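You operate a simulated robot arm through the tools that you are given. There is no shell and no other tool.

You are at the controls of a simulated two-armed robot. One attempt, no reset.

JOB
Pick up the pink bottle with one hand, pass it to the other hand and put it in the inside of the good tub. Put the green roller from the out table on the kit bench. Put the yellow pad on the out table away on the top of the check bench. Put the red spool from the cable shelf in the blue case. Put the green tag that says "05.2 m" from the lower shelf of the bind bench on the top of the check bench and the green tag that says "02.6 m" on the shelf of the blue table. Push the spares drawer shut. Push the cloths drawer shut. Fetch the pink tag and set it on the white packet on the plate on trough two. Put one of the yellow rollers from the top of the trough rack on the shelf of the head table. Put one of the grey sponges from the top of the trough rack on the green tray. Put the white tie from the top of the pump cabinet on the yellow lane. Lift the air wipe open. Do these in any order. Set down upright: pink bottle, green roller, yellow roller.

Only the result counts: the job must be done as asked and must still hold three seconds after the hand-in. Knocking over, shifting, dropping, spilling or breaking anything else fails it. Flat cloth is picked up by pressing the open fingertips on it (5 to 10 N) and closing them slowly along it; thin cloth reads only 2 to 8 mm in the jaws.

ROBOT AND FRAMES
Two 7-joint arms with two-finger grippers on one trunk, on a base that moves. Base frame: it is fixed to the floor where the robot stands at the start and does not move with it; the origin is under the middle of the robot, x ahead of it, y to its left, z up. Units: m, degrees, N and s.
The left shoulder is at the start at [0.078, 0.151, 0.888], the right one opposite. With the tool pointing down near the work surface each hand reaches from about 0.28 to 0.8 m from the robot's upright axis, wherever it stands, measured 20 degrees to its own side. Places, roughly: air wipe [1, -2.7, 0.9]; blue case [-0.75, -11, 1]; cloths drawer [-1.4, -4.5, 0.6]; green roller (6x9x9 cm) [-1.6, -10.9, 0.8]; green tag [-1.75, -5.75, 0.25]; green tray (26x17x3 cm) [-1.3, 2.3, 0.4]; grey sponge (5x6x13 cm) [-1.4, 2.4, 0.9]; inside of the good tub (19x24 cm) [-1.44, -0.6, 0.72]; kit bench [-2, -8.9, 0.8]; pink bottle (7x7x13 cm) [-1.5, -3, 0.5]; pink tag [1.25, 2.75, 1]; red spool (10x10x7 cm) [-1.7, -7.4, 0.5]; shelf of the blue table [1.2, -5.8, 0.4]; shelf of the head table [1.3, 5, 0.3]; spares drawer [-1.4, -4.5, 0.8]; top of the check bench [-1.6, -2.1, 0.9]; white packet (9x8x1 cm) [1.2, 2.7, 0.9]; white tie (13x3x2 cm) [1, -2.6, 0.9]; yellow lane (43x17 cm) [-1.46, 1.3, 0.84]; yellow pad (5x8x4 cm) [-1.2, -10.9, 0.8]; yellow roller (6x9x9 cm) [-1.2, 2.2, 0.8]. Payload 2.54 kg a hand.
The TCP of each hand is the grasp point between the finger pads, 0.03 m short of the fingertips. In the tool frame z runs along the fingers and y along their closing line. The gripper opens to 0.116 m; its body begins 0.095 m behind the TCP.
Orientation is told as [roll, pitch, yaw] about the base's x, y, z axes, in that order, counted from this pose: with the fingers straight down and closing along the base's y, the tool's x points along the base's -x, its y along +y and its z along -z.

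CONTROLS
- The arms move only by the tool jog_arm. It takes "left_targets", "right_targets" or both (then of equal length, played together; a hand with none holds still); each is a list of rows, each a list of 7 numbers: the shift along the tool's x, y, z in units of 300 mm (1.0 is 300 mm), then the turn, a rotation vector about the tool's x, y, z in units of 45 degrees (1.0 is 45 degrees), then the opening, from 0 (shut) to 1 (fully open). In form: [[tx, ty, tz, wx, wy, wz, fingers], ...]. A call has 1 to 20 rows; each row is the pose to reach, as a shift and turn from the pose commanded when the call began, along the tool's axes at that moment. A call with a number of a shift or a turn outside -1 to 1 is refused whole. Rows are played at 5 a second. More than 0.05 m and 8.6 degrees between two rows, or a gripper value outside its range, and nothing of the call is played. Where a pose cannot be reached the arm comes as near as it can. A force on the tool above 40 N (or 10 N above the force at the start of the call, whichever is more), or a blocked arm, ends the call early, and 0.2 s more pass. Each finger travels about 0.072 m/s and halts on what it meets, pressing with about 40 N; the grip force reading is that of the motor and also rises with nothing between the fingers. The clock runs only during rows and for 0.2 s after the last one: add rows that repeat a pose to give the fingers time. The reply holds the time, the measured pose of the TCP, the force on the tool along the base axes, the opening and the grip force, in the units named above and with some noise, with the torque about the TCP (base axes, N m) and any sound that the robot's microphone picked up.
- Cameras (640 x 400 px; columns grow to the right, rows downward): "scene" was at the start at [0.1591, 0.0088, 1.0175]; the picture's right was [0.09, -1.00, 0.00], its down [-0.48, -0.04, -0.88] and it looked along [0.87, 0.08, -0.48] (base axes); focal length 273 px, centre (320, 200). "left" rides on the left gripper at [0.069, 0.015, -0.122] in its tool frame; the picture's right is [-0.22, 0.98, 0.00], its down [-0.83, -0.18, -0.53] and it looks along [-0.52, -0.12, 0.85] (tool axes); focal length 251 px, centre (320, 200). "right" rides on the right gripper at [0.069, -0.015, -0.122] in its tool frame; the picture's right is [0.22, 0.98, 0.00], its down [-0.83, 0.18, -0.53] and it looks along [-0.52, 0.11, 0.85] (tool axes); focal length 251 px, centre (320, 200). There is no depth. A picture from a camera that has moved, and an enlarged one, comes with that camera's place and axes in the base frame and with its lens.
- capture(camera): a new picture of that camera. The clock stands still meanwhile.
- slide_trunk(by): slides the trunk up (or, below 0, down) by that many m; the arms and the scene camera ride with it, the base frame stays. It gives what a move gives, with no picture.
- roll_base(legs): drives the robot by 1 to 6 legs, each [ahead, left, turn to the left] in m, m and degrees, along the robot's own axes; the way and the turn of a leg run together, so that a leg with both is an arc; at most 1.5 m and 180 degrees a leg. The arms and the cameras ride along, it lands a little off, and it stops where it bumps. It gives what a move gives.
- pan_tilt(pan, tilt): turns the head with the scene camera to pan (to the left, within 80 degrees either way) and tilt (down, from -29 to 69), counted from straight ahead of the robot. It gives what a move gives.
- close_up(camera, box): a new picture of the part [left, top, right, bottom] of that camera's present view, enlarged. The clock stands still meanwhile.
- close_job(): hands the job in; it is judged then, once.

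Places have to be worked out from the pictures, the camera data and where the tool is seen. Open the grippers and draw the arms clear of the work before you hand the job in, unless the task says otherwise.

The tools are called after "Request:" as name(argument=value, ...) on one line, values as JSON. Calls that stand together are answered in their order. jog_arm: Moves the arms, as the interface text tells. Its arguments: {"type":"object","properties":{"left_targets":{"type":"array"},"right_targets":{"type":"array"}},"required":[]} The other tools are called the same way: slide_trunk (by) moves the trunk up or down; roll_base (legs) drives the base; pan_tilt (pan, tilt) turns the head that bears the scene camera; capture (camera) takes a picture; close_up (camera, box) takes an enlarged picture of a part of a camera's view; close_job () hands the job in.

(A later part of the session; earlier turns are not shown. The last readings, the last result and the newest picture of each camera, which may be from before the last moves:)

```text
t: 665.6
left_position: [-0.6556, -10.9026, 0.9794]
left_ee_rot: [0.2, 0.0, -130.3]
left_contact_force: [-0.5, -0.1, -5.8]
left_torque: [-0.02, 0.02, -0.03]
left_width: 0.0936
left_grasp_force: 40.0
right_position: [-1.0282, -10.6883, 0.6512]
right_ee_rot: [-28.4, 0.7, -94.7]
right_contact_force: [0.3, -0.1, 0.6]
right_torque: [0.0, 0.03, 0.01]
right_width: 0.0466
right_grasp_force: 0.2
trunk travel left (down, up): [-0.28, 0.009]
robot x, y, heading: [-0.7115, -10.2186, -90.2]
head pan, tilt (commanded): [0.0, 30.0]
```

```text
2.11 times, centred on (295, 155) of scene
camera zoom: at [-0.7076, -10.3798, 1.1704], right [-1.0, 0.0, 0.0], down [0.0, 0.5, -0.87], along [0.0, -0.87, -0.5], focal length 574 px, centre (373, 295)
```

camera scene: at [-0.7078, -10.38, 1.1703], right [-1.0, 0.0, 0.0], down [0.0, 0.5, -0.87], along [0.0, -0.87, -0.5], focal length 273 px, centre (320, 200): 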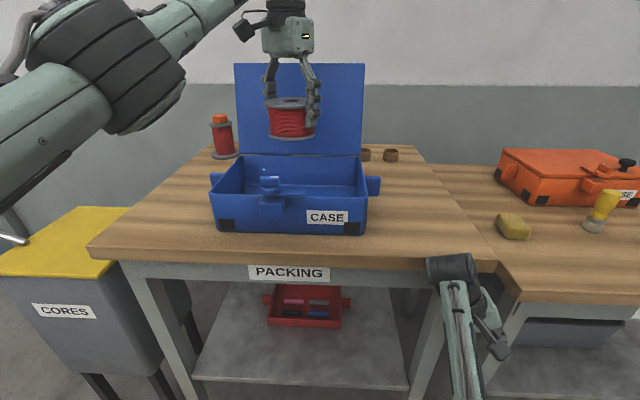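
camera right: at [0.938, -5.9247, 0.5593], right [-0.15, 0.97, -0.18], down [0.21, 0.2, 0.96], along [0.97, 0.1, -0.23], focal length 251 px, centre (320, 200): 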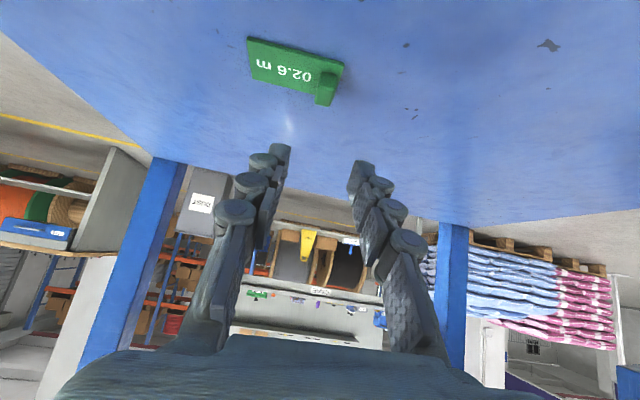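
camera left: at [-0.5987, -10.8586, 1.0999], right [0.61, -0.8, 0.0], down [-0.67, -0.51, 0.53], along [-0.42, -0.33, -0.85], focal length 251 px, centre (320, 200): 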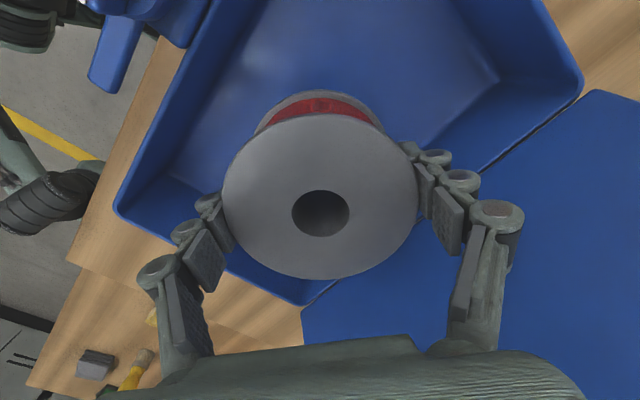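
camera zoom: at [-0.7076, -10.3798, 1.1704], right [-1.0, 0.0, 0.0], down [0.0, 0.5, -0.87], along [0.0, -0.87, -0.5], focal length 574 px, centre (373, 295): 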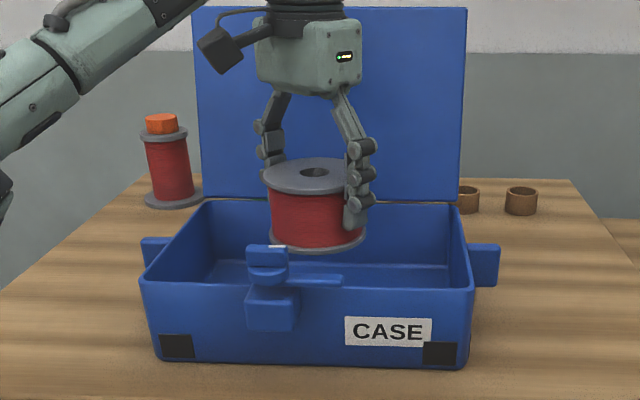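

The spool is centred over the case interior. I lower 6 cm, then creep to contact.

Request:
jog_arm(left_targets=[[0, 0, 0.1, 0, 0, 0, 0.6], [0, 0, 0.2, 0, 0, 0, 0.6], [0, 0, 0.2, 0, 0, 0, 0.6]])

Request:
jog_arm(left_targets=[[0, 0, 0.017, 0, 0, 0, 0.6], [0, 0, 0.033, 0, 0, 0, 0.6], [0, 0, 0.033, 0, 0, 0, 0.6]])

```text
t: 666.4
left_position: [-0.6565, -10.9025, 0.9166]
left_ee_rot: [0.3, -0.2, -130.4]
left_contact_force: [-0.5, -0.4, -6.3]
left_torque: [0.01, -0.02, 0.0]
left_width: 0.0936
left_grasp_force: 39.7
right_position: [-1.0284, -10.6892, 0.6513]
right_ee_rot: [-28.5, 0.7, -94.7]
right_contact_force: [0.2, -0.5, -0.7]
right_torque: [0.02, -0.01, 0.02]
right_width: 0.0465
right_grasp_force: 0.0
trunk travel left (down, up): [-0.28, 0.009]
robot x, y, heading: [-0.7054, -10.2225, -90.2]
head pan, tilt (commanded): [0.0, 30.0]
```

```text
t: 667.2
left_position: [-0.6535, -10.9024, 0.9067]
left_ee_rot: [0.4, 0.0, -130.4]
left_contact_force: [-0.2, -0.1, -5.7]
left_torque: [0.03, 0.0, -0.01]
left_width: 0.0936
left_grasp_force: 39.8
right_position: [-1.0289, -10.6888, 0.6507]
right_ee_rot: [-28.4, 0.7, -94.6]
right_contact_force: [0.3, -0.6, 0.5]
right_torque: [0.0, -0.01, 0.0]
right_width: 0.0465
right_grasp_force: 0.0
trunk travel left (down, up): [-0.28, 0.009]
robot x, y, heading: [-0.7076, -10.2266, -90.3]
head pan, tilt (commanded): [0.0, 30.0]
```

Request:
jog_arm(left_targets=[[0, 0, 0.01, 0, 0, 0, 0.6], [0, 0, 0.02, 0, 0, 0, 0.6], [0, 0, 0.02, 0, 0, 0, 0.6]])

Request:
close_up(camera="scene", box=[190, 60, 400, 250])

```text
t: 668.0
left_position: [-0.6554, -10.9024, 0.9014]
left_ee_rot: [0.3, 0.1, -130.4]
left_contact_force: [0.3, 0.0, -6.7]
left_torque: [0.03, 0.01, -0.01]
left_width: 0.0935
left_grasp_force: 40.1
right_position: [-1.0278, -10.6886, 0.6504]
right_ee_rot: [-28.3, 0.7, -94.6]
right_contact_force: [-1.1, 0.7, -0.2]
right_torque: [0.02, -0.01, 0.04]
right_width: 0.0463
right_grasp_force: 0.0
trunk travel left (down, up): [-0.28, 0.009]
robot x, y, heading: [-0.7075, -10.2209, -90.0]
head pan, tilt (commanded): [0.0, 30.0]
```

```text
2.11 times, centred on (295, 155) of scene
camera zoom: at [-0.7077, -10.3799, 1.1703], right [-1.0, 0.0, 0.0], down [0.0, 0.5, -0.87], along [0.0, -0.87, -0.5], focal length 574 px, centre (373, 295)
```

zoom: 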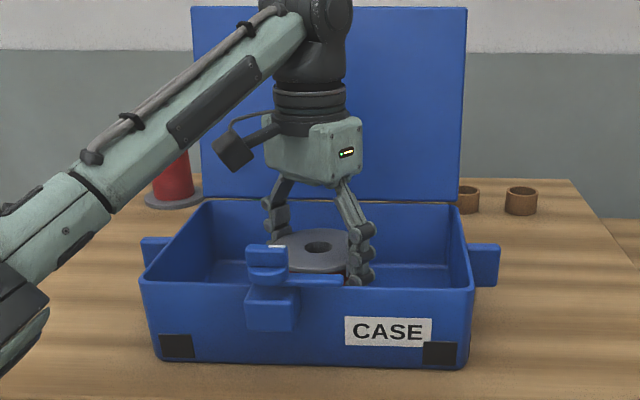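

Request:
jog_arm(left_targets=[[0, 0, 0.01, 0, 0, 0, 0.6], [0, 0, 0.017, 0, 0, 0, 0.6], [0, 0, 0.017, 0, 0, 0, 0.6]])

```text
t: 668.8
left_position: [-0.6545, -10.9017, 0.8995]
left_ee_rot: [0.3, -0.2, -130.4]
left_contact_force: [-0.7, -2.8, 7.2]
left_torque: [0.52, 0.1, 0.04]
left_width: 0.0936
left_grasp_force: 39.9
right_position: [-1.0274, -10.6879, 0.6512]
right_ee_rot: [-28.4, 0.6, -94.5]
right_contact_force: [0.4, 0.2, -0.2]
right_torque: [-0.01, -0.01, -0.02]
right_width: 0.0464
right_grasp_force: 0.2
trunk travel left (down, up): [-0.28, 0.009]
robot x, y, heading: [-0.7083, -10.2236, -90.1]
head pan, tilt (commanded): [0.0, 30.0]
```

Contact with the case floor. I open the fingers and lift straight up.

Request:
jog_arm(left_targets=[[0, 0, 0, 0, 0, 0, 0.85], [0, 0, 0, 0, 0, 0, 0.95], [0, 0, 0, 0, 0, 0, 0.97], [0, 0, -0.1, 0, 0, 0, 0.97], [0, 0, -0.25, 0, 0, 0, 0.97], [0, 0, -0.4, 0, 0, 0, 0.97], [0.02, 0, -0.55, 0, 0, 0, 0.97]])

Request:
capture(camera="left")

Request:
capture(camera="scene")

```text
t: 670.4
left_position: [-0.6469, -10.8925, 1.058]
left_ee_rot: [0.2, 0.0, -130.4]
left_contact_force: [0.6, 1.1, -0.3]
left_torque: [0.02, -0.02, 0.01]
left_width: 0.1127
left_grasp_force: 0.2
right_position: [-1.0283, -10.6881, 0.6508]
right_ee_rot: [-28.5, 0.6, -94.5]
right_contact_force: [0.0, -0.2, 0.3]
right_torque: [-0.03, 0.0, -0.01]
right_width: 0.0464
right_grasp_force: 0.0
trunk travel left (down, up): [-0.28, 0.009]
robot x, y, heading: [-0.7072, -10.2195, -90.4]
head pan, tilt (commanded): [0.0, 30.0]
```

```text
taken
camera left: at [-0.5903, -10.85, 1.178], right [0.61, -0.8, 0.01], down [-0.67, -0.51, 0.53], along [-0.42, -0.33, -0.85], focal length 251 px, centre (320, 200)
```

left: 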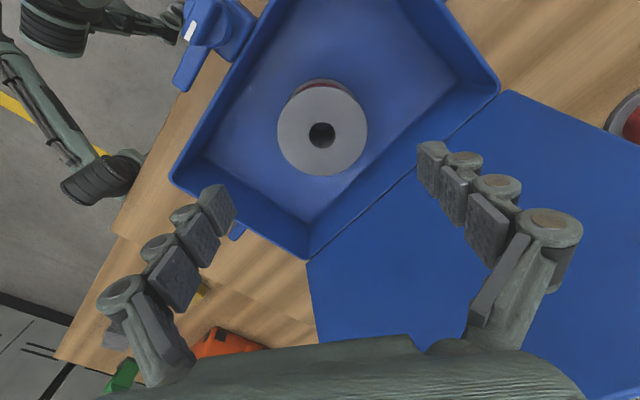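

```text
taken
camera scene: at [-0.7077, -10.3787, 1.1705], right [-1.0, 0.0, 0.0], down [0.0, 0.5, -0.87], along [0.0, -0.87, -0.5], focal length 273 px, centre (320, 200)
```

scene: 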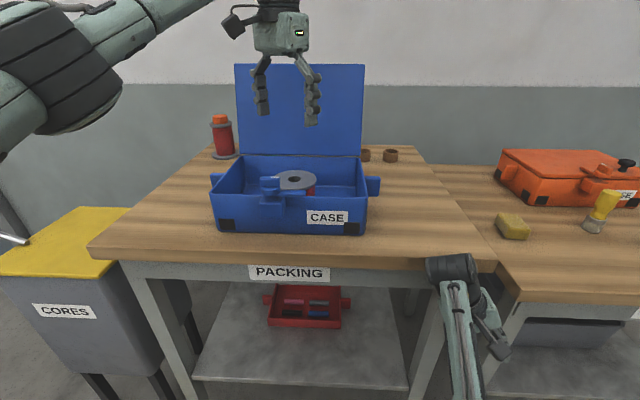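

The red spool lies in the blue case. Next the OUT table: I back off, then raise the right hand and straighten its tilt.

Request:
roll_base(legs=[[-0.4, 0, 0]])

Request:
jog_arm(right_targets=[[0, -0.068, -0.126, -0.09, 0, 0, 0.6], [0, -0.136, -0.252, -0.18, 0, 0, 0.7], [0, -0.204, -0.378, -0.27, 0, 0, 0.8], [0, -0.272, -0.504, -0.36, 0, 0, 0.9], [0, -0.34, -0.63, -0.45, 0, 0, 0.9], [0, -0.408, -0.756, -0.54, 0, 0, 0.9], [0, -0.476, -0.88, -0.631, 0, 0, 0.9]])

Request:
pan_tilt(pan=-20, tilt=25)

Request:
capture(camera="scene")

```text
t: 672.9
left_position: [-0.6409, -10.4933, 1.0571]
left_ee_rot: [0.3, -0.2, -130.0]
left_contact_force: [-0.1, -0.4, 0.1]
left_torque: [0.01, -0.02, -0.05]
left_width: 0.1126
left_grasp_force: 0.1
right_position: [-1.0247, -10.2898, 0.6513]
right_ee_rot: [-28.6, 0.6, -94.1]
right_contact_force: [0.8, -0.1, 0.1]
right_torque: [-0.02, 0.01, 0.01]
right_width: 0.0465
right_grasp_force: 0.0
trunk travel left (down, up): [-0.28, 0.009]
robot x, y, heading: [-0.705, -9.8183, -90.0]
head pan, tilt (commanded): [0.0, 30.0]
```

```text
t: 673.4
left_position: [-0.6419, -10.4908, 1.0558]
left_ee_rot: [0.2, 0.1, -130.0]
left_contact_force: [-0.8, -0.8, -1.0]
left_torque: [0.02, 0.04, 0.0]
left_width: 0.1127
left_grasp_force: 0.1
right_position: [-1.1222, -10.2727, 0.735]
right_ee_rot: [-35.0, 0.6, -99.0]
right_contact_force: [-1.1, 0.6, -0.6]
right_torque: [0.01, -0.03, 0.03]
right_width: 0.0811
right_grasp_force: 0.0
trunk travel left (down, up): [-0.28, 0.009]
robot x, y, heading: [-0.7127, -9.8248, -89.8]
head pan, tilt (commanded): [0.0, 30.0]
stopped in row 2 (right hand): the arm was blocked; the commanded pose is now the measured one
```

```text
t: 674.2
left_position: [-0.6418, -10.4928, 1.0561]
left_ee_rot: [0.3, 0.0, -130.0]
left_contact_force: [-0.4, -0.9, 0.8]
left_torque: [-0.02, -0.01, -0.03]
left_width: 0.1126
left_grasp_force: 0.1
right_position: [-1.1219, -10.2735, 0.7342]
right_ee_rot: [-35.1, 0.6, -99.0]
right_contact_force: [-0.2, -0.1, 0.3]
right_torque: [-0.02, 0.02, 0.06]
right_width: 0.0813
right_grasp_force: 0.0
trunk travel left (down, up): [-0.28, 0.009]
robot x, y, heading: [-0.7135, -9.8202, -90.0]
head pan, tilt (commanded): [-20.0, 25.0]
```

```text
taken
camera scene: at [-0.7381, -9.9753, 1.1784], right [-0.94, 0.34, 0.0], down [0.14, 0.4, -0.91], along [-0.31, -0.85, -0.42], focal length 273 px, centre (320, 200)
```

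scene: 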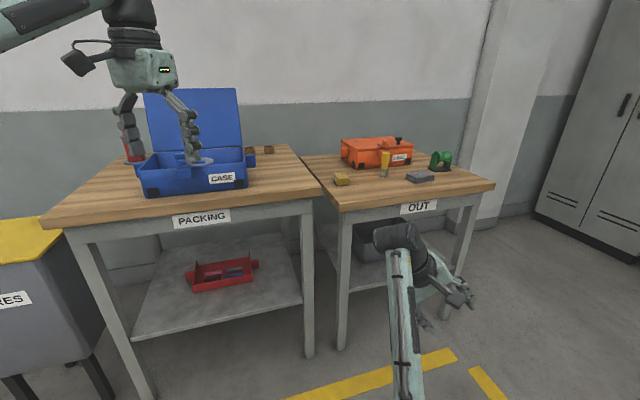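

The right wrist is in an awkward posture again. I extend it forward while straightening it toward a 45° forward-down pose.

Request:
jog_arm(right_targets=[[-0.076, 0.032, -0.049, -0.096, -0.123, 0.015, 0.8], [-0.151, 0.064, -0.098, -0.193, -0.247, 0.03, 0.8], [-0.227, 0.096, -0.146, -0.289, -0.37, 0.045, 0.8], [-0.303, 0.128, -0.195, -0.385, -0.494, 0.06, 0.8], [-0.378, 0.16, -0.244, -0.481, -0.617, 0.074, 0.8], [-0.454, 0.192, -0.293, -0.578, -0.741, 0.089, 0.8], [-0.53, 0.224, -0.341, -0.674, -0.865, 0.104, 0.8], [-0.605, 0.256, -0.39, -0.77, -0.988, 0.119, 0.8], [-0.605, 0.256, -0.39, -0.77, -0.988, 0.119, 0.8]])

Request:
capture(camera="scene")

```text
t: 676.2
left_position: [-0.6411, -10.4935, 1.057]
left_ee_rot: [0.3, 0.0, -129.9]
left_contact_force: [-0.7, -0.5, -0.8]
left_torque: [-0.02, 0.0, 0.02]
left_width: 0.1124
left_grasp_force: 0.1
right_position: [-1.0232, -10.4726, 0.7858]
right_ee_rot: [-2.1, -42.8, -89.6]
right_contact_force: [0.4, -0.6, 0.1]
right_torque: [0.03, -0.03, 0.0]
right_width: 0.0925
right_grasp_force: 0.1
trunk travel left (down, up): [-0.28, 0.009]
robot x, y, heading: [-0.7054, -9.8234, -89.8]
head pan, tilt (commanded): [-20.0, 25.0]
```

```text
taken
camera scene: at [-0.7382, -9.9752, 1.1784], right [-0.94, 0.34, 0.0], down [0.14, 0.4, -0.91], along [-0.31, -0.85, -0.42], focal length 273 px, centre (320, 200)
```

scene: 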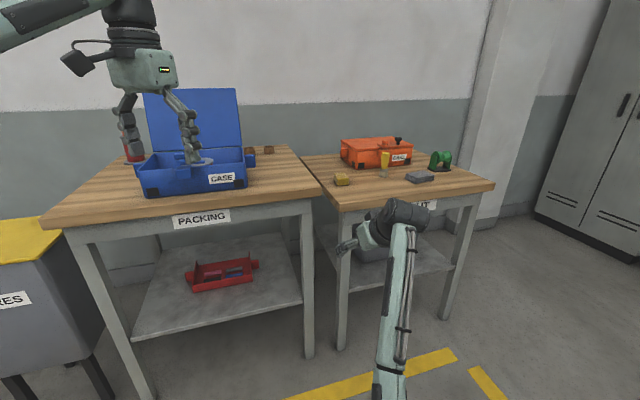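

The right hand is back to a good posture. I move right to stand in front of the OUT table, turning the left hand straight.

Request:
roll_base(legs=[[0, -0.69, 0]])

Request:
jog_arm(left_targets=[[0.03, 0.03, 0, 0, 0, -0.148, 0.9], [0.06, 0.06, 0, 0, 0, -0.296, 0.9], [0.09, 0.09, 0, 0, 0, -0.444, 0.9], [0.12, 0.12, 0, 0, 0, -0.592, 0.9], [0.15, 0.15, 0, 0, 0, -0.74, 0.9], [0.18, 0.18, 0, 0, 0, -0.889, 0.9]])

Request:
pan_tilt(pan=0, tilt=28)

Request:
capture(camera="scene")

```text
t: 683.2
left_position: [-1.3395, -10.4902, 1.0558]
left_ee_rot: [0.3, 0.0, -131.0]
left_contact_force: [1.2, -0.3, -0.1]
left_torque: [-0.01, -0.02, 0.0]
left_width: 0.1125
left_grasp_force: 0.0
right_position: [-1.7202, -10.4617, 0.7865]
right_ee_rot: [-2.2, -42.7, -90.6]
right_contact_force: [-1.2, 0.6, -0.8]
right_torque: [0.01, -0.02, 0.01]
right_width: 0.0927
right_grasp_force: 0.0
trunk travel left (down, up): [-0.28, 0.009]
robot x, y, heading: [-1.3908, -9.8172, -91.1]
head pan, tilt (commanded): [-20.0, 25.0]
```

```text
t: 684.6
left_position: [-1.2635, -10.4864, 1.0569]
left_ee_rot: [0.2, -0.2, -90.9]
left_contact_force: [-0.2, -0.6, -0.2]
left_torque: [0.01, 0.04, 0.0]
left_width: 0.1043
left_grasp_force: 0.1
right_position: [-1.7198, -10.4627, 0.786]
right_ee_rot: [-2.2, -42.7, -90.7]
right_contact_force: [0.3, 0.7, -0.1]
right_torque: [-0.01, -0.02, 0.03]
right_width: 0.0927
right_grasp_force: 0.2
trunk travel left (down, up): [-0.28, 0.009]
robot x, y, heading: [-1.3958, -9.815, -90.8]
head pan, tilt (commanded): [-20.0, 25.0]
```

```text
t: 685.5
left_position: [-1.2629, -10.4862, 1.056]
left_ee_rot: [0.1, -0.1, -91.1]
left_contact_force: [0.6, -0.3, -0.3]
left_torque: [-0.01, 0.0, -0.01]
left_width: 0.1044
left_grasp_force: 0.0
right_position: [-1.7202, -10.4622, 0.785]
right_ee_rot: [-2.2, -42.7, -90.6]
right_contact_force: [0.3, 0.2, -0.5]
right_torque: [-0.02, 0.02, 0.0]
right_width: 0.0927
right_grasp_force: 0.1
trunk travel left (down, up): [-0.28, 0.009]
robot x, y, heading: [-1.3922, -9.8183, -90.9]
head pan, tilt (commanded): [0.0, 28.0]
```

```text
taken
camera scene: at [-1.3945, -9.9756, 1.1736], right [-1.0, 0.02, 0.0], down [0.01, 0.47, -0.88], along [-0.01, -0.88, -0.47], focal length 273 px, centre (320, 200)
```

scene: 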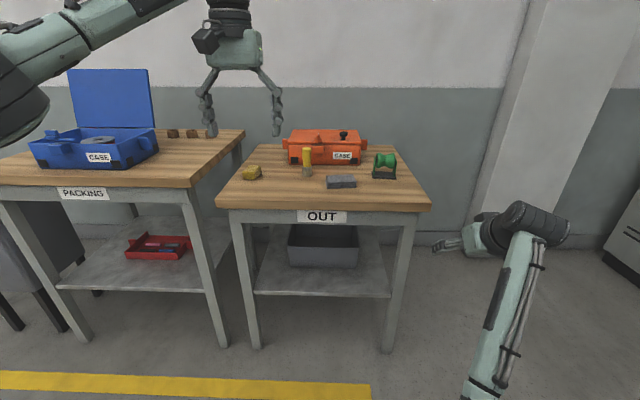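

I zoom in on the pad and the green roller.

Request:
close_up(camera="scene", box=[225, 130, 305, 190])

Request:
close_up(camera="scene", box=[320, 130, 420, 200])

```text
6.67 times, centred on (265, 160) of scene
camera zoom: at [-1.3945, -9.9756, 1.1736], right [-1.0, 0.02, 0.0], down [0.01, 0.47, -0.88], along [-0.01, -0.88, -0.47], focal length 1818 px, centre (687, 467)
```

zoom: 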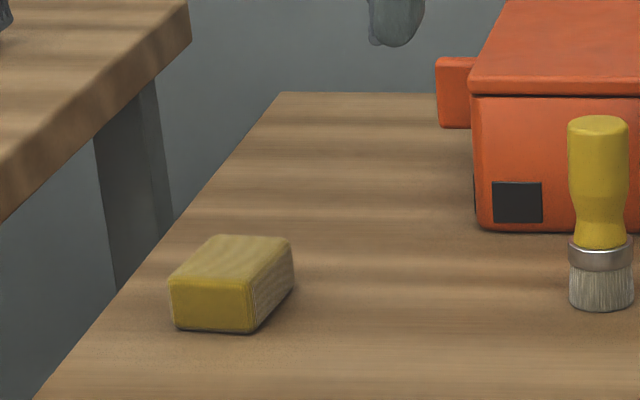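

```text
5.71 times, centred on (370, 165) of scene
camera zoom: at [-1.3945, -9.9756, 1.1736], right [-1.0, 0.02, 0.0], down [0.01, 0.47, -0.88], along [-0.01, -0.88, -0.47], focal length 1558 px, centre (34, 400)
```

zoom: 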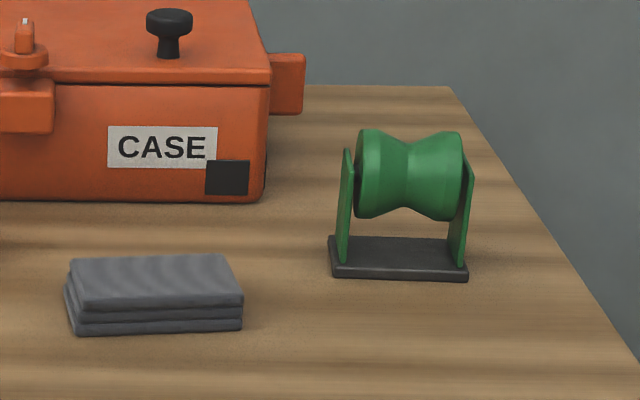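

Roller base front at [-1.654, -10.927], table z≈0.757; the pad (5 cm wide, turned ~6°) is centred near [-1.144, -10.969]. First the roller with the right hand: I raise it and move the base in.

Request:
jog_arm(right_targets=[[-0.11, 0, -0.118, 0, 0, 0, 0.9], [-0.22, 0, -0.237, 0, 0, 0, 0.9], [-0.328, 0, -0.355, 0, 0, 0, 0.9], [-0.328, 0, -0.355, 0, 0, 0, 0.9]])

Request:
roll_base(legs=[[0.4, 0.066, 0]])

Request:
capture(camera="right")

Request:
capture(camera="scene")

```text
t: 686.5
left_position: [-1.2627, -10.4861, 1.0564]
left_ee_rot: [0.2, -0.2, -91.0]
left_contact_force: [-0.3, -0.4, -1.1]
left_torque: [-0.02, 0.01, 0.02]
left_width: 0.1046
left_grasp_force: 0.0
right_position: [-1.7139, -10.4609, 0.9284]
right_ee_rot: [-2.1, -42.7, -90.5]
right_contact_force: [-0.3, -0.1, -0.7]
right_torque: [-0.01, 0.01, 0.01]
right_width: 0.1044
right_grasp_force: 0.0
trunk travel left (down, up): [-0.28, 0.009]
robot x, y, heading: [-1.3907, -9.8165, -90.8]
head pan, tilt (commanded): [0.0, 28.0]
```

```text
t: 689.0
left_position: [-1.2026, -10.8871, 1.0565]
left_ee_rot: [0.2, -0.2, -91.0]
left_contact_force: [-0.3, -0.1, -0.6]
left_torque: [0.04, -0.05, 0.02]
left_width: 0.1044
left_grasp_force: 0.1
right_position: [-1.6528, -10.8623, 0.9287]
right_ee_rot: [-2.2, -42.7, -90.5]
right_contact_force: [-0.5, 0.1, -1.0]
right_torque: [-0.01, -0.03, -0.02]
right_width: 0.1045
right_grasp_force: 0.0
trunk travel left (down, up): [-0.28, 0.009]
robot x, y, heading: [-1.333, -10.216, -90.6]
head pan, tilt (commanded): [0.0, 28.0]
```

```text
taken
camera right: at [-1.6622, -10.7294, 0.9715], right [0.98, 0.12, -0.17], down [0.2, -0.25, 0.95], along [0.07, -0.96, -0.27], focal length 251 px, centre (320, 200)
```

right: 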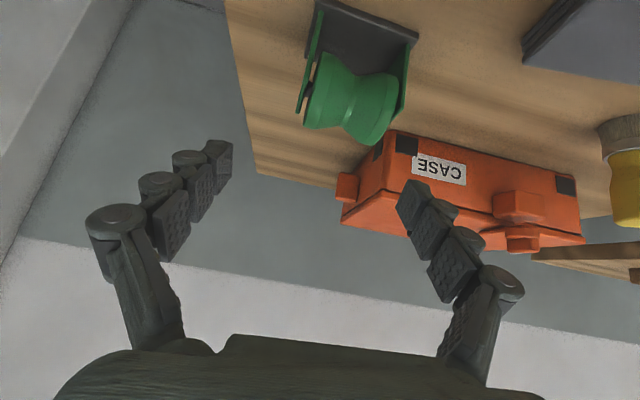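

```text
taken
camera scene: at [-1.3338, -10.3768, 1.1735], right [-1.0, 0.01, 0.0], down [0.01, 0.47, -0.88], along [-0.01, -0.88, -0.47], focal length 273 px, centre (320, 200)
```

scene: 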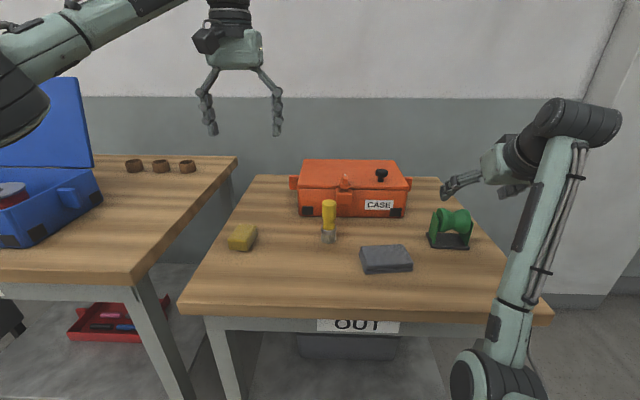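

I zoom with both cameras to locate the roller exactly.

Request:
close_up(camera="right", box=[280, 0, 440, 160])

Request:
close_up(camera="scene", box=[400, 190, 500, 265])

```text
2.50 times, centred on (360, 80) of right
camera zoom: at [-1.6622, -10.7294, 0.9715], right [0.98, 0.12, -0.17], down [0.2, -0.25, 0.95], along [0.07, -0.96, -0.27], focal length 629 px, centre (220, 500)
```

zoom: 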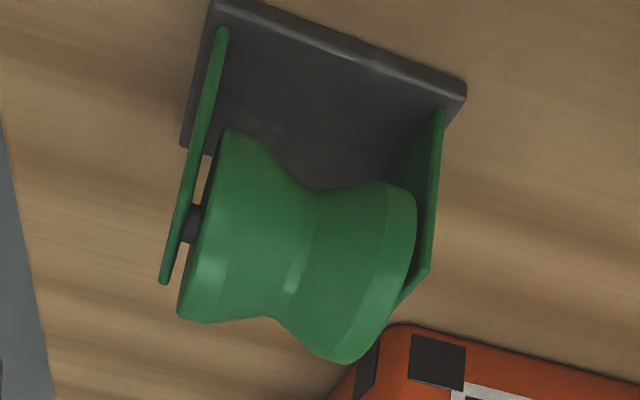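

```text
5.33 times, centred on (450, 228) of scene
camera zoom: at [-1.3338, -10.3768, 1.1735], right [-1.0, 0.01, 0.0], down [0.01, 0.47, -0.88], along [-0.01, -0.88, -0.47], focal length 1454 px, centre (-373, 53)
```

zoom: 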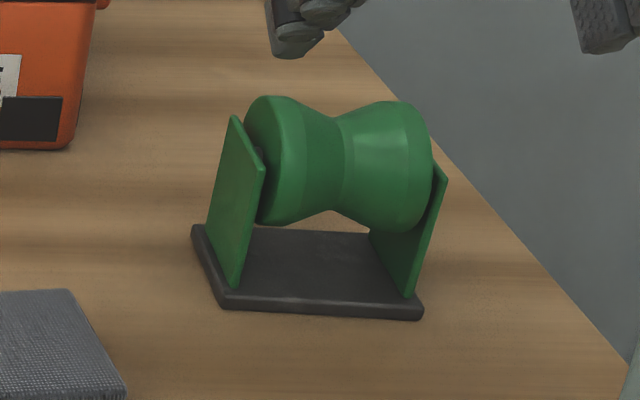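

In the hand's frame the roller is 2 cm to the left; its base centre is near [-1.637, -10.914]. I align sideways, advance partway along the tool axis, and check.

Request:
jog_arm(right_targets=[[0.06, 0.035, 0, 0, 0, 0, 0.9], [0.127, 0.07, 0.02, 0, 0, 0, 0.9], [0.127, 0.07, 0.12, 0, 0, 0, 0.9], [0.127, 0.07, 0.2, 0, 0, 0, 0.9], [0.127, 0.07, 0.2, 0, 0, 0, 0.9]])

Request:
capture(camera="right")

Request:
close_up(camera="scene", box=[380, 140, 520, 265])

```text
t: 690.2
left_position: [-1.2029, -10.8865, 1.0562]
left_ee_rot: [0.2, -0.2, -91.1]
left_contact_force: [-1.2, 0.6, 0.4]
left_torque: [0.01, 0.02, 0.0]
left_width: 0.1043
left_grasp_force: 0.2
right_position: [-1.632, -10.8762, 0.8559]
right_ee_rot: [-2.2, -42.7, -90.5]
right_contact_force: [0.0, 0.9, 0.6]
right_torque: [0.0, 0.0, 0.01]
right_width: 0.1045
right_grasp_force: 0.1
trunk travel left (down, up): [-0.28, 0.009]
robot x, y, heading: [-1.3324, -10.2181, -90.9]
head pan, tilt (commanded): [0.0, 28.0]
```

```text
taken
camera right: at [-1.6419, -10.7428, 0.8992], right [0.98, 0.12, -0.17], down [0.2, -0.25, 0.95], along [0.07, -0.96, -0.27], focal length 251 px, centre (320, 200)
```

right: 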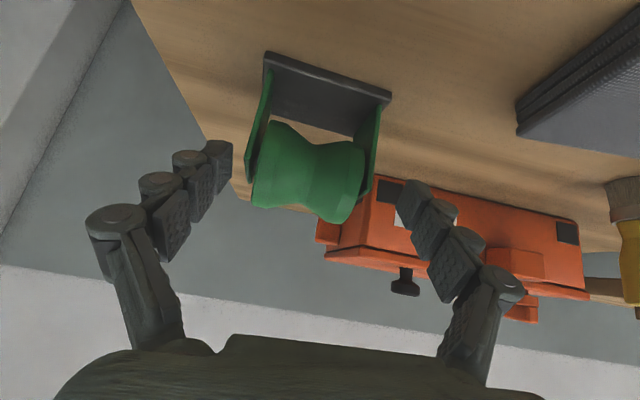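

```text
3.20 times, centred on (450, 202) of scene
camera zoom: at [-1.3338, -10.3764, 1.1736], right [-1.0, 0.01, 0.0], down [0.01, 0.47, -0.88], along [-0.01, -0.88, -0.47], focal length 873 px, centre (-96, 192)
```

zoom: 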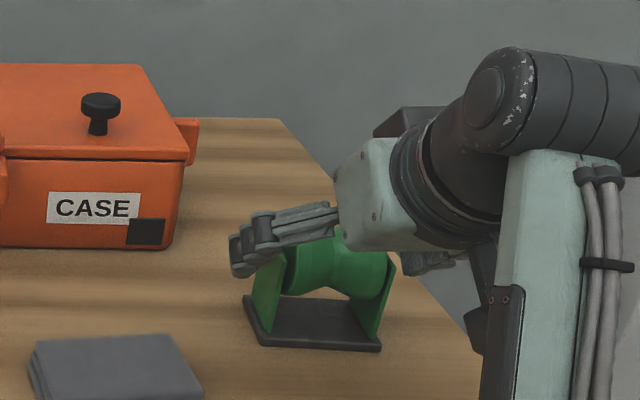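

The roller is 8 mm to the right of centre now; I correct and advance the remaining 5 cm, then close.

Request:
jog_arm(right_targets=[[0, -0.026, 0.0, 0, 0, 0, 0.9], [0, -0.026, 0.08, 0, 0, 0, 0.9], [-0.01, -0.026, 0.16, 0, 0, 0, 0.9], [-0.01, -0.026, 0.16, 0, 0, 0, 0.9]])

Request:
capture(camera="right")

```text
t: 691.2
left_position: [-1.2019, -10.8871, 1.0565]
left_ee_rot: [0.2, -0.2, -91.0]
left_contact_force: [0.5, 0.0, -1.0]
left_torque: [0.03, 0.0, 0.0]
left_width: 0.1041
left_grasp_force: 0.0
right_position: [-1.6434, -10.9105, 0.8251]
right_ee_rot: [-2.3, -42.7, -90.6]
right_contact_force: [0.1, -0.1, -0.3]
right_torque: [-0.02, 0.0, 0.0]
right_width: 0.1045
right_grasp_force: 0.1
trunk travel left (down, up): [-0.28, 0.009]
robot x, y, heading: [-1.3289, -10.2177, -90.7]
head pan, tilt (commanded): [0.0, 28.0]
```

```text
taken
camera right: at [-1.6516, -10.7773, 0.8668], right [0.98, 0.12, -0.17], down [0.2, -0.25, 0.95], along [0.07, -0.96, -0.27], focal length 251 px, centre (320, 200)
```

right: 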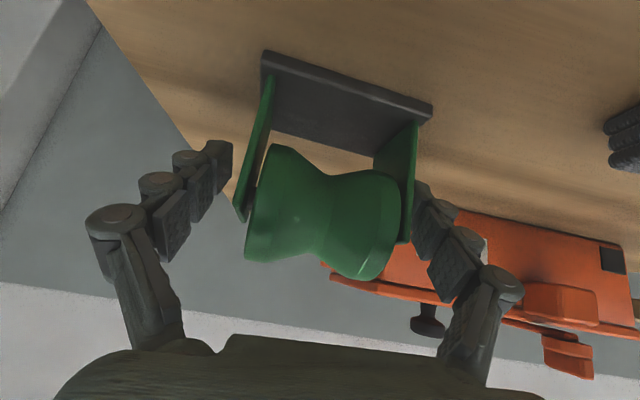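

The uprights are between the fingers, just like with the yellow roller. I close.

Request:
jog_arm(right_targets=[[0, 0, 0, 0, 0, 0, 0.8], [0, 0, 0, 0, 0, 0, 0.7], [0, 0, 0, 0, 0, 0, 0.6], [0, 0, 0, 0, 0, 0, 0.5], [0, 0, 0, 0, 0, 0, 0.5], [0, 0, 0, 0, 0, 0, 0.5]])

Request:
jog_arm(right_targets=[[-0.04, 0, -0.045, 0, 0, 0, 0.5], [-0.12, 0, -0.13, 0, 0, 0, 0.5], [-0.2, 0, -0.217, 0, 0, 0, 0.5], [-0.28, 0, -0.303, 0, 0, 0, 0.5], [-0.339, 0, -0.367, 0, 0, 0, 0.5], [-0.339, 0, -0.367, 0, 0, 0, 0.5]])

Request:
capture(camera="scene")

```text
t: 692.6
left_position: [-1.2026, -10.8865, 1.0582]
left_ee_rot: [0.2, -0.2, -91.0]
left_contact_force: [-0.8, 0.5, -0.1]
left_torque: [0.01, 0.04, 0.02]
left_width: 0.1044
left_grasp_force: 0.0
right_position: [-1.643, -10.9114, 0.8246]
right_ee_rot: [-2.2, -42.7, -90.5]
right_contact_force: [-0.2, -0.3, 1.5]
right_torque: [-0.04, 0.11, -0.03]
right_width: 0.0761
right_grasp_force: 40.1
trunk travel left (down, up): [-0.28, 0.009]
robot x, y, heading: [-1.3297, -10.2169, -90.9]
head pan, tilt (commanded): [0.0, 28.0]
```

```text
t: 694.0
left_position: [-1.2016, -10.8865, 1.0563]
left_ee_rot: [0.2, -0.2, -91.0]
left_contact_force: [0.4, -0.5, -0.2]
left_torque: [-0.01, -0.04, -0.01]
left_width: 0.1041
left_grasp_force: 0.1
right_position: [-1.6407, -10.9117, 0.9771]
right_ee_rot: [-2.2, -42.8, -90.6]
right_contact_force: [-0.3, -0.9, -3.4]
right_torque: [-0.04, 0.02, 0.02]
right_width: 0.076
right_grasp_force: 39.7
trunk travel left (down, up): [-0.28, 0.009]
robot x, y, heading: [-1.3308, -10.22, -90.9]
head pan, tilt (commanded): [0.0, 28.0]
```

```text
taken
camera scene: at [-1.334, -10.3768, 1.1735], right [-1.0, 0.01, 0.0], down [0.01, 0.47, -0.88], along [-0.01, -0.88, -0.47], focal length 273 px, centre (320, 200)
```

scene: 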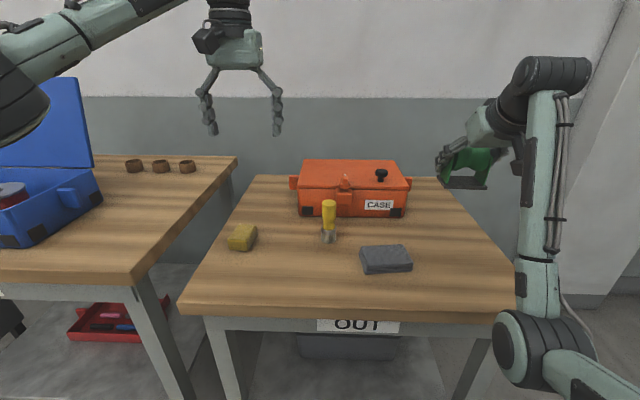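

The green roller is lifted. Now the yellow pad with the left hand; I look through the left wrist camera.

Request:
capture(camera="left")

Request:
close_up(camera="scene", box=[200, 200, 300, 275])

```text
taken
camera left: at [-1.1864, -10.8183, 1.1768], right [0.97, -0.23, 0.0], down [-0.2, -0.82, 0.54], along [-0.12, -0.52, -0.84], focal length 251 px, centre (320, 200)
```

left: 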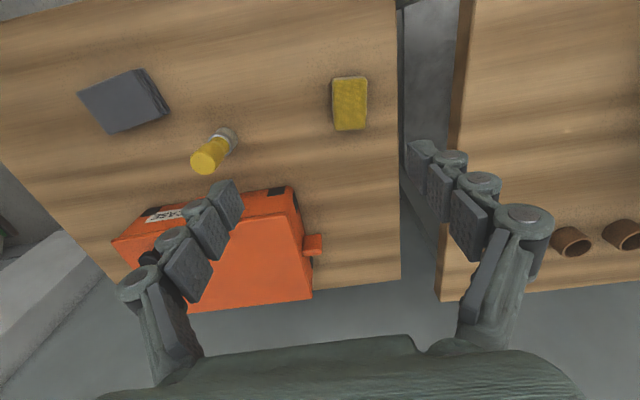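

```text
5.33 times, centred on (250, 238) of scene
camera zoom: at [-1.334, -10.3768, 1.1735], right [-1.0, 0.01, 0.0], down [0.01, 0.47, -0.88], along [-0.01, -0.88, -0.47], focal length 1454 px, centre (693, 0)
```

zoom: 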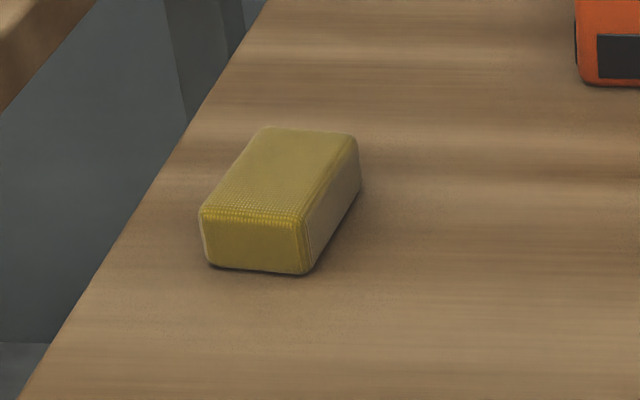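

The pad's top is at [-1.165, -10.893, 0.817], turned ~6°. I align the left hand over it and descend.

Request:
jog_arm(left_targets=[[-0.01, 0.06, 0, 0, 0, 0.055, 0.8], [-0.02, 0.122, 0.05, 0, 0, 0.11, 0.8], [-0.02, 0.122, 0.2, 0, 0, 0.11, 0.8], [-0.02, 0.122, 0.35, 0, 0, 0.11, 0.8], [-0.02, 0.122, 0.5, 0, 0, 0.11, 0.8], [-0.02, 0.122, 0.6, 0, 0, 0.11, 0.8], [-0.02, 0.122, 0.6, 0, 0, 0.11, 0.8]])

Request:
capture(camera="left")

```text
t: 695.6
left_position: [-1.169, -10.8961, 0.877]
left_ee_rot: [0.2, -0.2, -95.9]
left_contact_force: [-0.6, 0.0, 0.3]
left_torque: [0.01, 0.0, 0.01]
left_width: 0.0927
left_grasp_force: 0.0
right_position: [-1.641, -10.9101, 0.9755]
right_ee_rot: [-2.3, -42.6, -90.6]
right_contact_force: [-0.1, 1.2, -2.4]
right_torque: [-0.04, 0.01, 0.0]
right_width: 0.0762
right_grasp_force: 39.9
trunk travel left (down, up): [-0.28, 0.009]
robot x, y, heading: [-1.3303, -10.2182, -91.0]
head pan, tilt (commanded): [0.0, 28.0]
```

```text
taken
camera left: at [-1.1462, -10.8283, 0.9984], right [0.95, -0.31, 0.0], down [-0.27, -0.8, 0.54], along [-0.17, -0.51, -0.84], focal length 251 px, centre (320, 200)
```

left: 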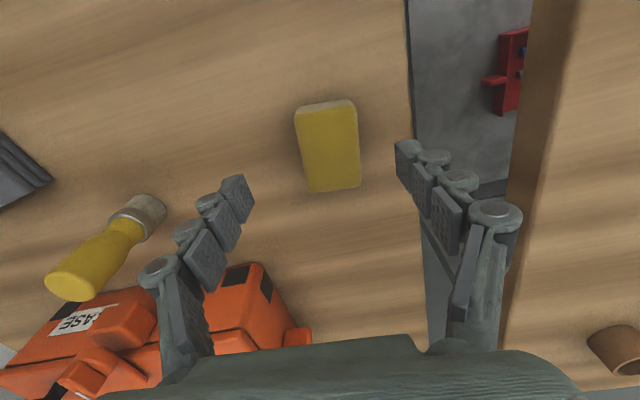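

Aligned within 5 mm. I correct, lower 6 cm and close on the pad.

Request:
jog_arm(left_targets=[[0, 0.017, 0.08, 0, 0, 0, 0.8], [0, 0.017, 0.16, 0, 0, 0, 0.8], [0, 0.017, 0.205, 0, 0, 0, 0.8], [0, 0.017, 0.205, 0, 0, 0, 0.65], [0, 0.017, 0.205, 0, 0, 0, 0.5], [0, 0.017, 0.205, 0, 0, 0, 0.35], [0, 0.017, 0.205, 0, 0, 0, 0.3], [0, 0.017, 0.205, 0, 0, 0, 0.3]])

Request:
capture(camera="left")

```text
t: 697.4
left_position: [-1.1619, -10.8948, 0.8141]
left_ee_rot: [0.3, -0.2, -95.9]
left_contact_force: [-0.5, -0.8, 0.3]
left_torque: [0.02, 0.01, 0.01]
left_width: 0.0466
left_grasp_force: 39.9
right_position: [-1.641, -10.9107, 0.9758]
right_ee_rot: [-2.2, -42.7, -90.5]
right_contact_force: [0.7, -0.6, -2.5]
right_torque: [-0.05, 0.04, -0.02]
right_width: 0.0759
right_grasp_force: 39.6
trunk travel left (down, up): [-0.28, 0.009]
robot x, y, heading: [-1.3315, -10.2172, -90.9]
head pan, tilt (commanded): [0.0, 28.0]
```

```text
taken
camera left: at [-1.1395, -10.828, 0.9357], right [0.95, -0.31, 0.0], down [-0.27, -0.8, 0.54], along [-0.17, -0.51, -0.84], focal length 251 px, centre (320, 200)
```

left: 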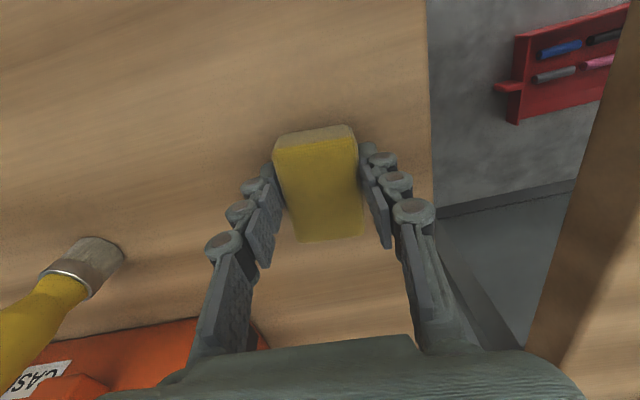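

The pad is gripped (47 mm). I lift it to travel height.

Request:
jog_arm(left_targets=[[0, 0, -0.1, 0, 0, 0, 0.3], [0, 0, -0.25, 0, 0, 0, 0.3], [0.02, 0, -0.4, 0, 0, 0, 0.3], [0.05, 0, -0.55, 0, 0, 0, 0.3], [0.1, 0, -0.7, 0, 0, 0, 0.3], [0.1, 0, -0.7, 0, 0, 0, 0.3]])

Request:
capture(camera="scene")

```text
t: 698.8
left_position: [-1.1587, -10.8641, 1.0282]
left_ee_rot: [0.2, 0.0, -95.9]
left_contact_force: [-0.1, 0.3, 0.5]
left_torque: [0.02, -0.02, 0.03]
left_width: 0.046
left_grasp_force: 39.9
right_position: [-1.641, -10.9125, 0.9753]
right_ee_rot: [-2.2, -42.8, -90.6]
right_contact_force: [0.4, -0.2, -2.7]
right_torque: [-0.02, 0.01, 0.0]
right_width: 0.0758
right_grasp_force: 40.3
trunk travel left (down, up): [-0.28, 0.009]
robot x, y, heading: [-1.3322, -10.2166, -90.7]
head pan, tilt (commanded): [0.0, 28.0]
```

```text
taken
camera scene: at [-1.3339, -10.3771, 1.1735], right [-1.0, 0.01, 0.0], down [0.01, 0.47, -0.88], along [-0.01, -0.88, -0.47], focal length 273 px, centre (320, 200)
```

scene: 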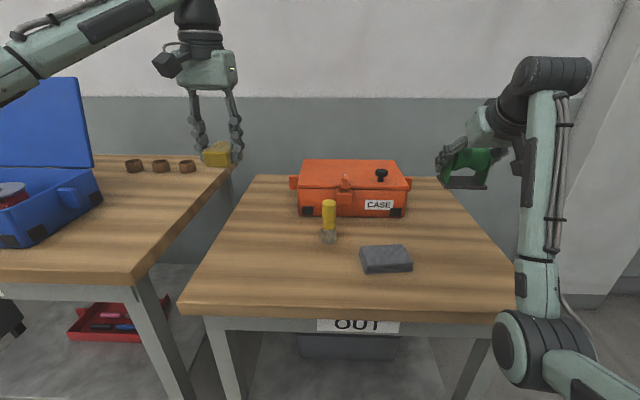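

Pad and roller are both held. I back off, move to the aisle and turn to face the kit bench.

Request:
roll_base(legs=[[-0.45, 0, 0], [-0.2, 0.7, 0], [0, 0, -89]])

Request:
pan_tilt(pan=-20, tilt=22)

Request:
capture(camera="scene")

```text
t: 712.2
left_position: [-1.27, -9.7337, 1.0276]
left_ee_rot: [0.2, -0.2, 171.5]
left_contact_force: [-0.6, 0.6, -0.7]
left_torque: [-0.03, 0.0, 0.02]
left_width: 0.046
left_grasp_force: 40.0
right_position: [-1.2962, -9.2505, 0.9757]
right_ee_rot: [-2.2, -42.7, 176.8]
right_contact_force: [0.4, 0.0, -3.0]
right_torque: [-0.01, 0.01, -0.01]
right_width: 0.0755
right_grasp_force: 40.3
trunk travel left (down, up): [-0.28, 0.009]
robot x, y, heading: [-0.6141, -9.5899, 176.7]
head pan, tilt (commanded): [0.0, 28.0]
```

```text
t: 713.0
left_position: [-1.2705, -9.7336, 1.028]
left_ee_rot: [0.3, -0.2, 171.5]
left_contact_force: [0.3, 0.5, 0.1]
left_torque: [0.02, -0.03, -0.01]
left_width: 0.0461
left_grasp_force: 39.6
right_position: [-1.2953, -9.2522, 0.9739]
right_ee_rot: [-2.2, -42.7, 176.9]
right_contact_force: [1.3, 0.2, -1.8]
right_torque: [0.01, 0.07, 0.04]
right_width: 0.0754
right_grasp_force: 40.6
trunk travel left (down, up): [-0.28, 0.009]
robot x, y, heading: [-0.6191, -9.5925, 176.6]
head pan, tilt (commanded): [-20.0, 22.0]
```

```text
taken
camera scene: at [-0.7709, -9.5483, 1.1832], right [0.4, 0.92, 0.0], down [0.34, -0.15, -0.93], along [-0.85, 0.37, -0.38], focal length 273 px, centre (320, 200)
```

scene: 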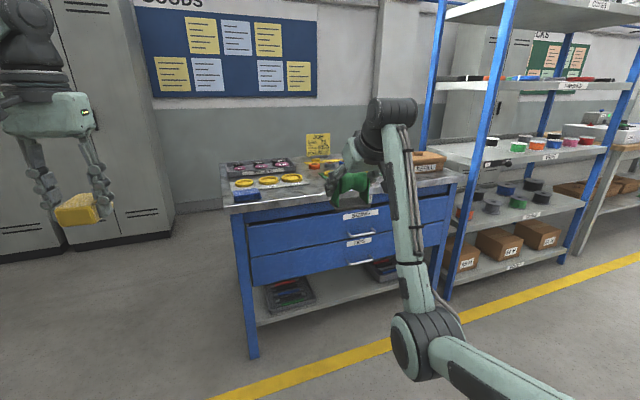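

The KIT bench is ahead-right. I line up with it and look at its top.

Request:
roll_base(legs=[[0, -0.5, 3.4]])

Request:
pan_tilt(pan=0, tilt=25)

Request:
capture(camera="scene")

Request:
close_up(camera="scene", box=[180, 120, 460, 240])

```text
t: 718.4
left_position: [-1.2452, -9.2699, 1.0289]
left_ee_rot: [0.2, -0.2, 175.3]
left_contact_force: [0.4, -0.7, -0.2]
left_torque: [0.0, -0.01, 0.01]
left_width: 0.0462
left_grasp_force: 40.5
right_position: [-1.303, -8.7899, 0.9755]
right_ee_rot: [-2.2, -42.6, -179.4]
right_contact_force: [-0.9, -0.4, -3.3]
right_torque: [0.03, 0.01, 0.02]
right_width: 0.0754
right_grasp_force: 40.1
trunk travel left (down, up): [-0.28, 0.009]
robot x, y, heading: [-0.6068, -9.082, -179.4]
head pan, tilt (commanded): [-20.0, 22.0]
```

```text
t: 719.2
left_position: [-1.2454, -9.2696, 1.0278]
left_ee_rot: [0.2, -0.3, 175.3]
left_contact_force: [-0.1, 0.1, -0.7]
left_torque: [0.01, -0.03, -0.02]
left_width: 0.0459
left_grasp_force: 39.8
right_position: [-1.3038, -8.7891, 0.9759]
right_ee_rot: [-2.1, -42.6, -179.3]
right_contact_force: [0.3, 0.1, -3.4]
right_torque: [-0.01, 0.02, -0.02]
right_width: 0.0755
right_grasp_force: 39.6
trunk travel left (down, up): [-0.28, 0.009]
robot x, y, heading: [-0.6038, -9.0845, -179.3]
head pan, tilt (commanded): [0.0, 25.0]
```

```text
taken
camera scene: at [-0.7647, -9.0838, 1.1784], right [-0.01, 1.0, 0.0], down [0.42, 0.0, -0.91], along [-0.91, -0.01, -0.42], focal length 273 px, centre (320, 200)
```

scene: 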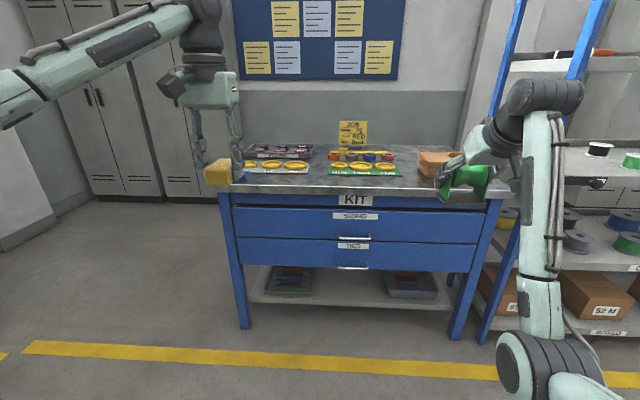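

```text
2.29 times, centred on (320, 180) of scene
camera zoom: at [-0.7647, -9.0838, 1.1784], right [-0.01, 1.0, 0.0], down [0.42, 0.0, -0.91], along [-0.91, -0.01, -0.42], focal length 623 px, centre (320, 246)
```

zoom: 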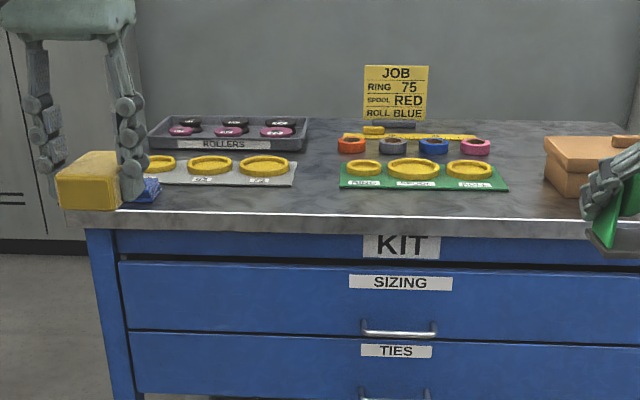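

The bench top is at z≈0.80 with an ~11 cm free strip along its front edge (x -1.70…-1.81) and a gap between the plates at y≈-9.07. I'll set the green roller there; I drive over with the hands high.

Request:
roll_base(legs=[[0.1, 0.27, 0], [0.28, 0, 0]])

Request:
capture(camera="right")

Request:
capture(camera="scene")

```text
t: 724.0
left_position: [-1.6264, -9.5476, 1.0271]
left_ee_rot: [0.0, -0.2, 175.7]
left_contact_force: [-0.4, -0.2, -0.6]
left_torque: [0.0, -0.05, 0.03]
left_width: 0.0461
left_grasp_force: 39.9
right_position: [-1.6855, -9.0675, 0.9754]
right_ee_rot: [-2.2, -42.5, -179.0]
right_contact_force: [-0.5, -0.6, -3.4]
right_torque: [-0.02, 0.0, -0.02]
right_width: 0.0751
right_grasp_force: 40.5
trunk travel left (down, up): [-0.28, 0.009]
robot x, y, heading: [-0.9849, -9.3563, -179.2]
head pan, tilt (commanded): [0.0, 25.0]
```

```text
taken
camera right: at [-1.5527, -9.0544, 1.0182], right [0.15, -0.97, -0.17], down [-0.25, -0.21, 0.95], along [-0.96, -0.1, -0.27], focal length 251 px, centre (320, 200)
```

right: 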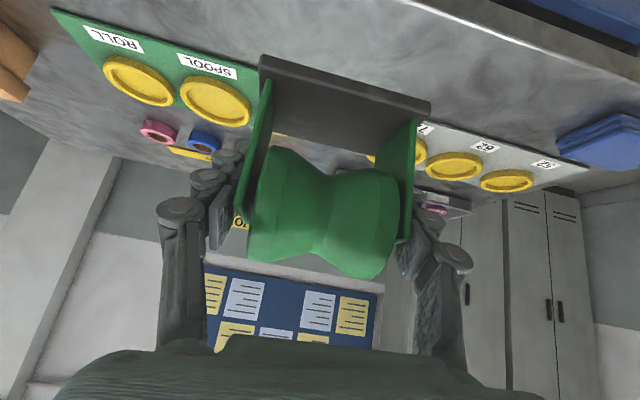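

```text
taken
camera scene: at [-1.1458, -9.3576, 1.1782], right [-0.01, 1.0, 0.0], down [0.42, 0.01, -0.91], along [-0.91, -0.01, -0.42], focal length 273 px, centre (320, 200)
```

scene: 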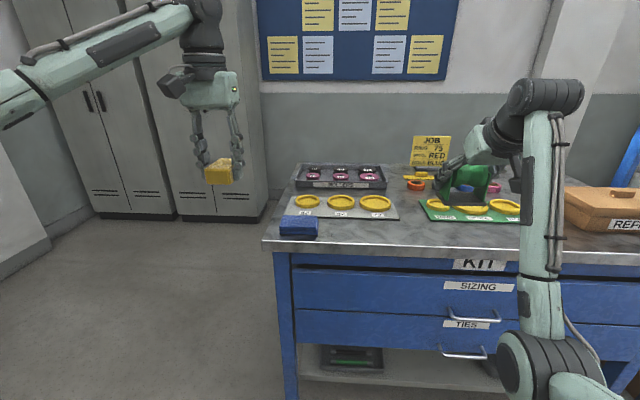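

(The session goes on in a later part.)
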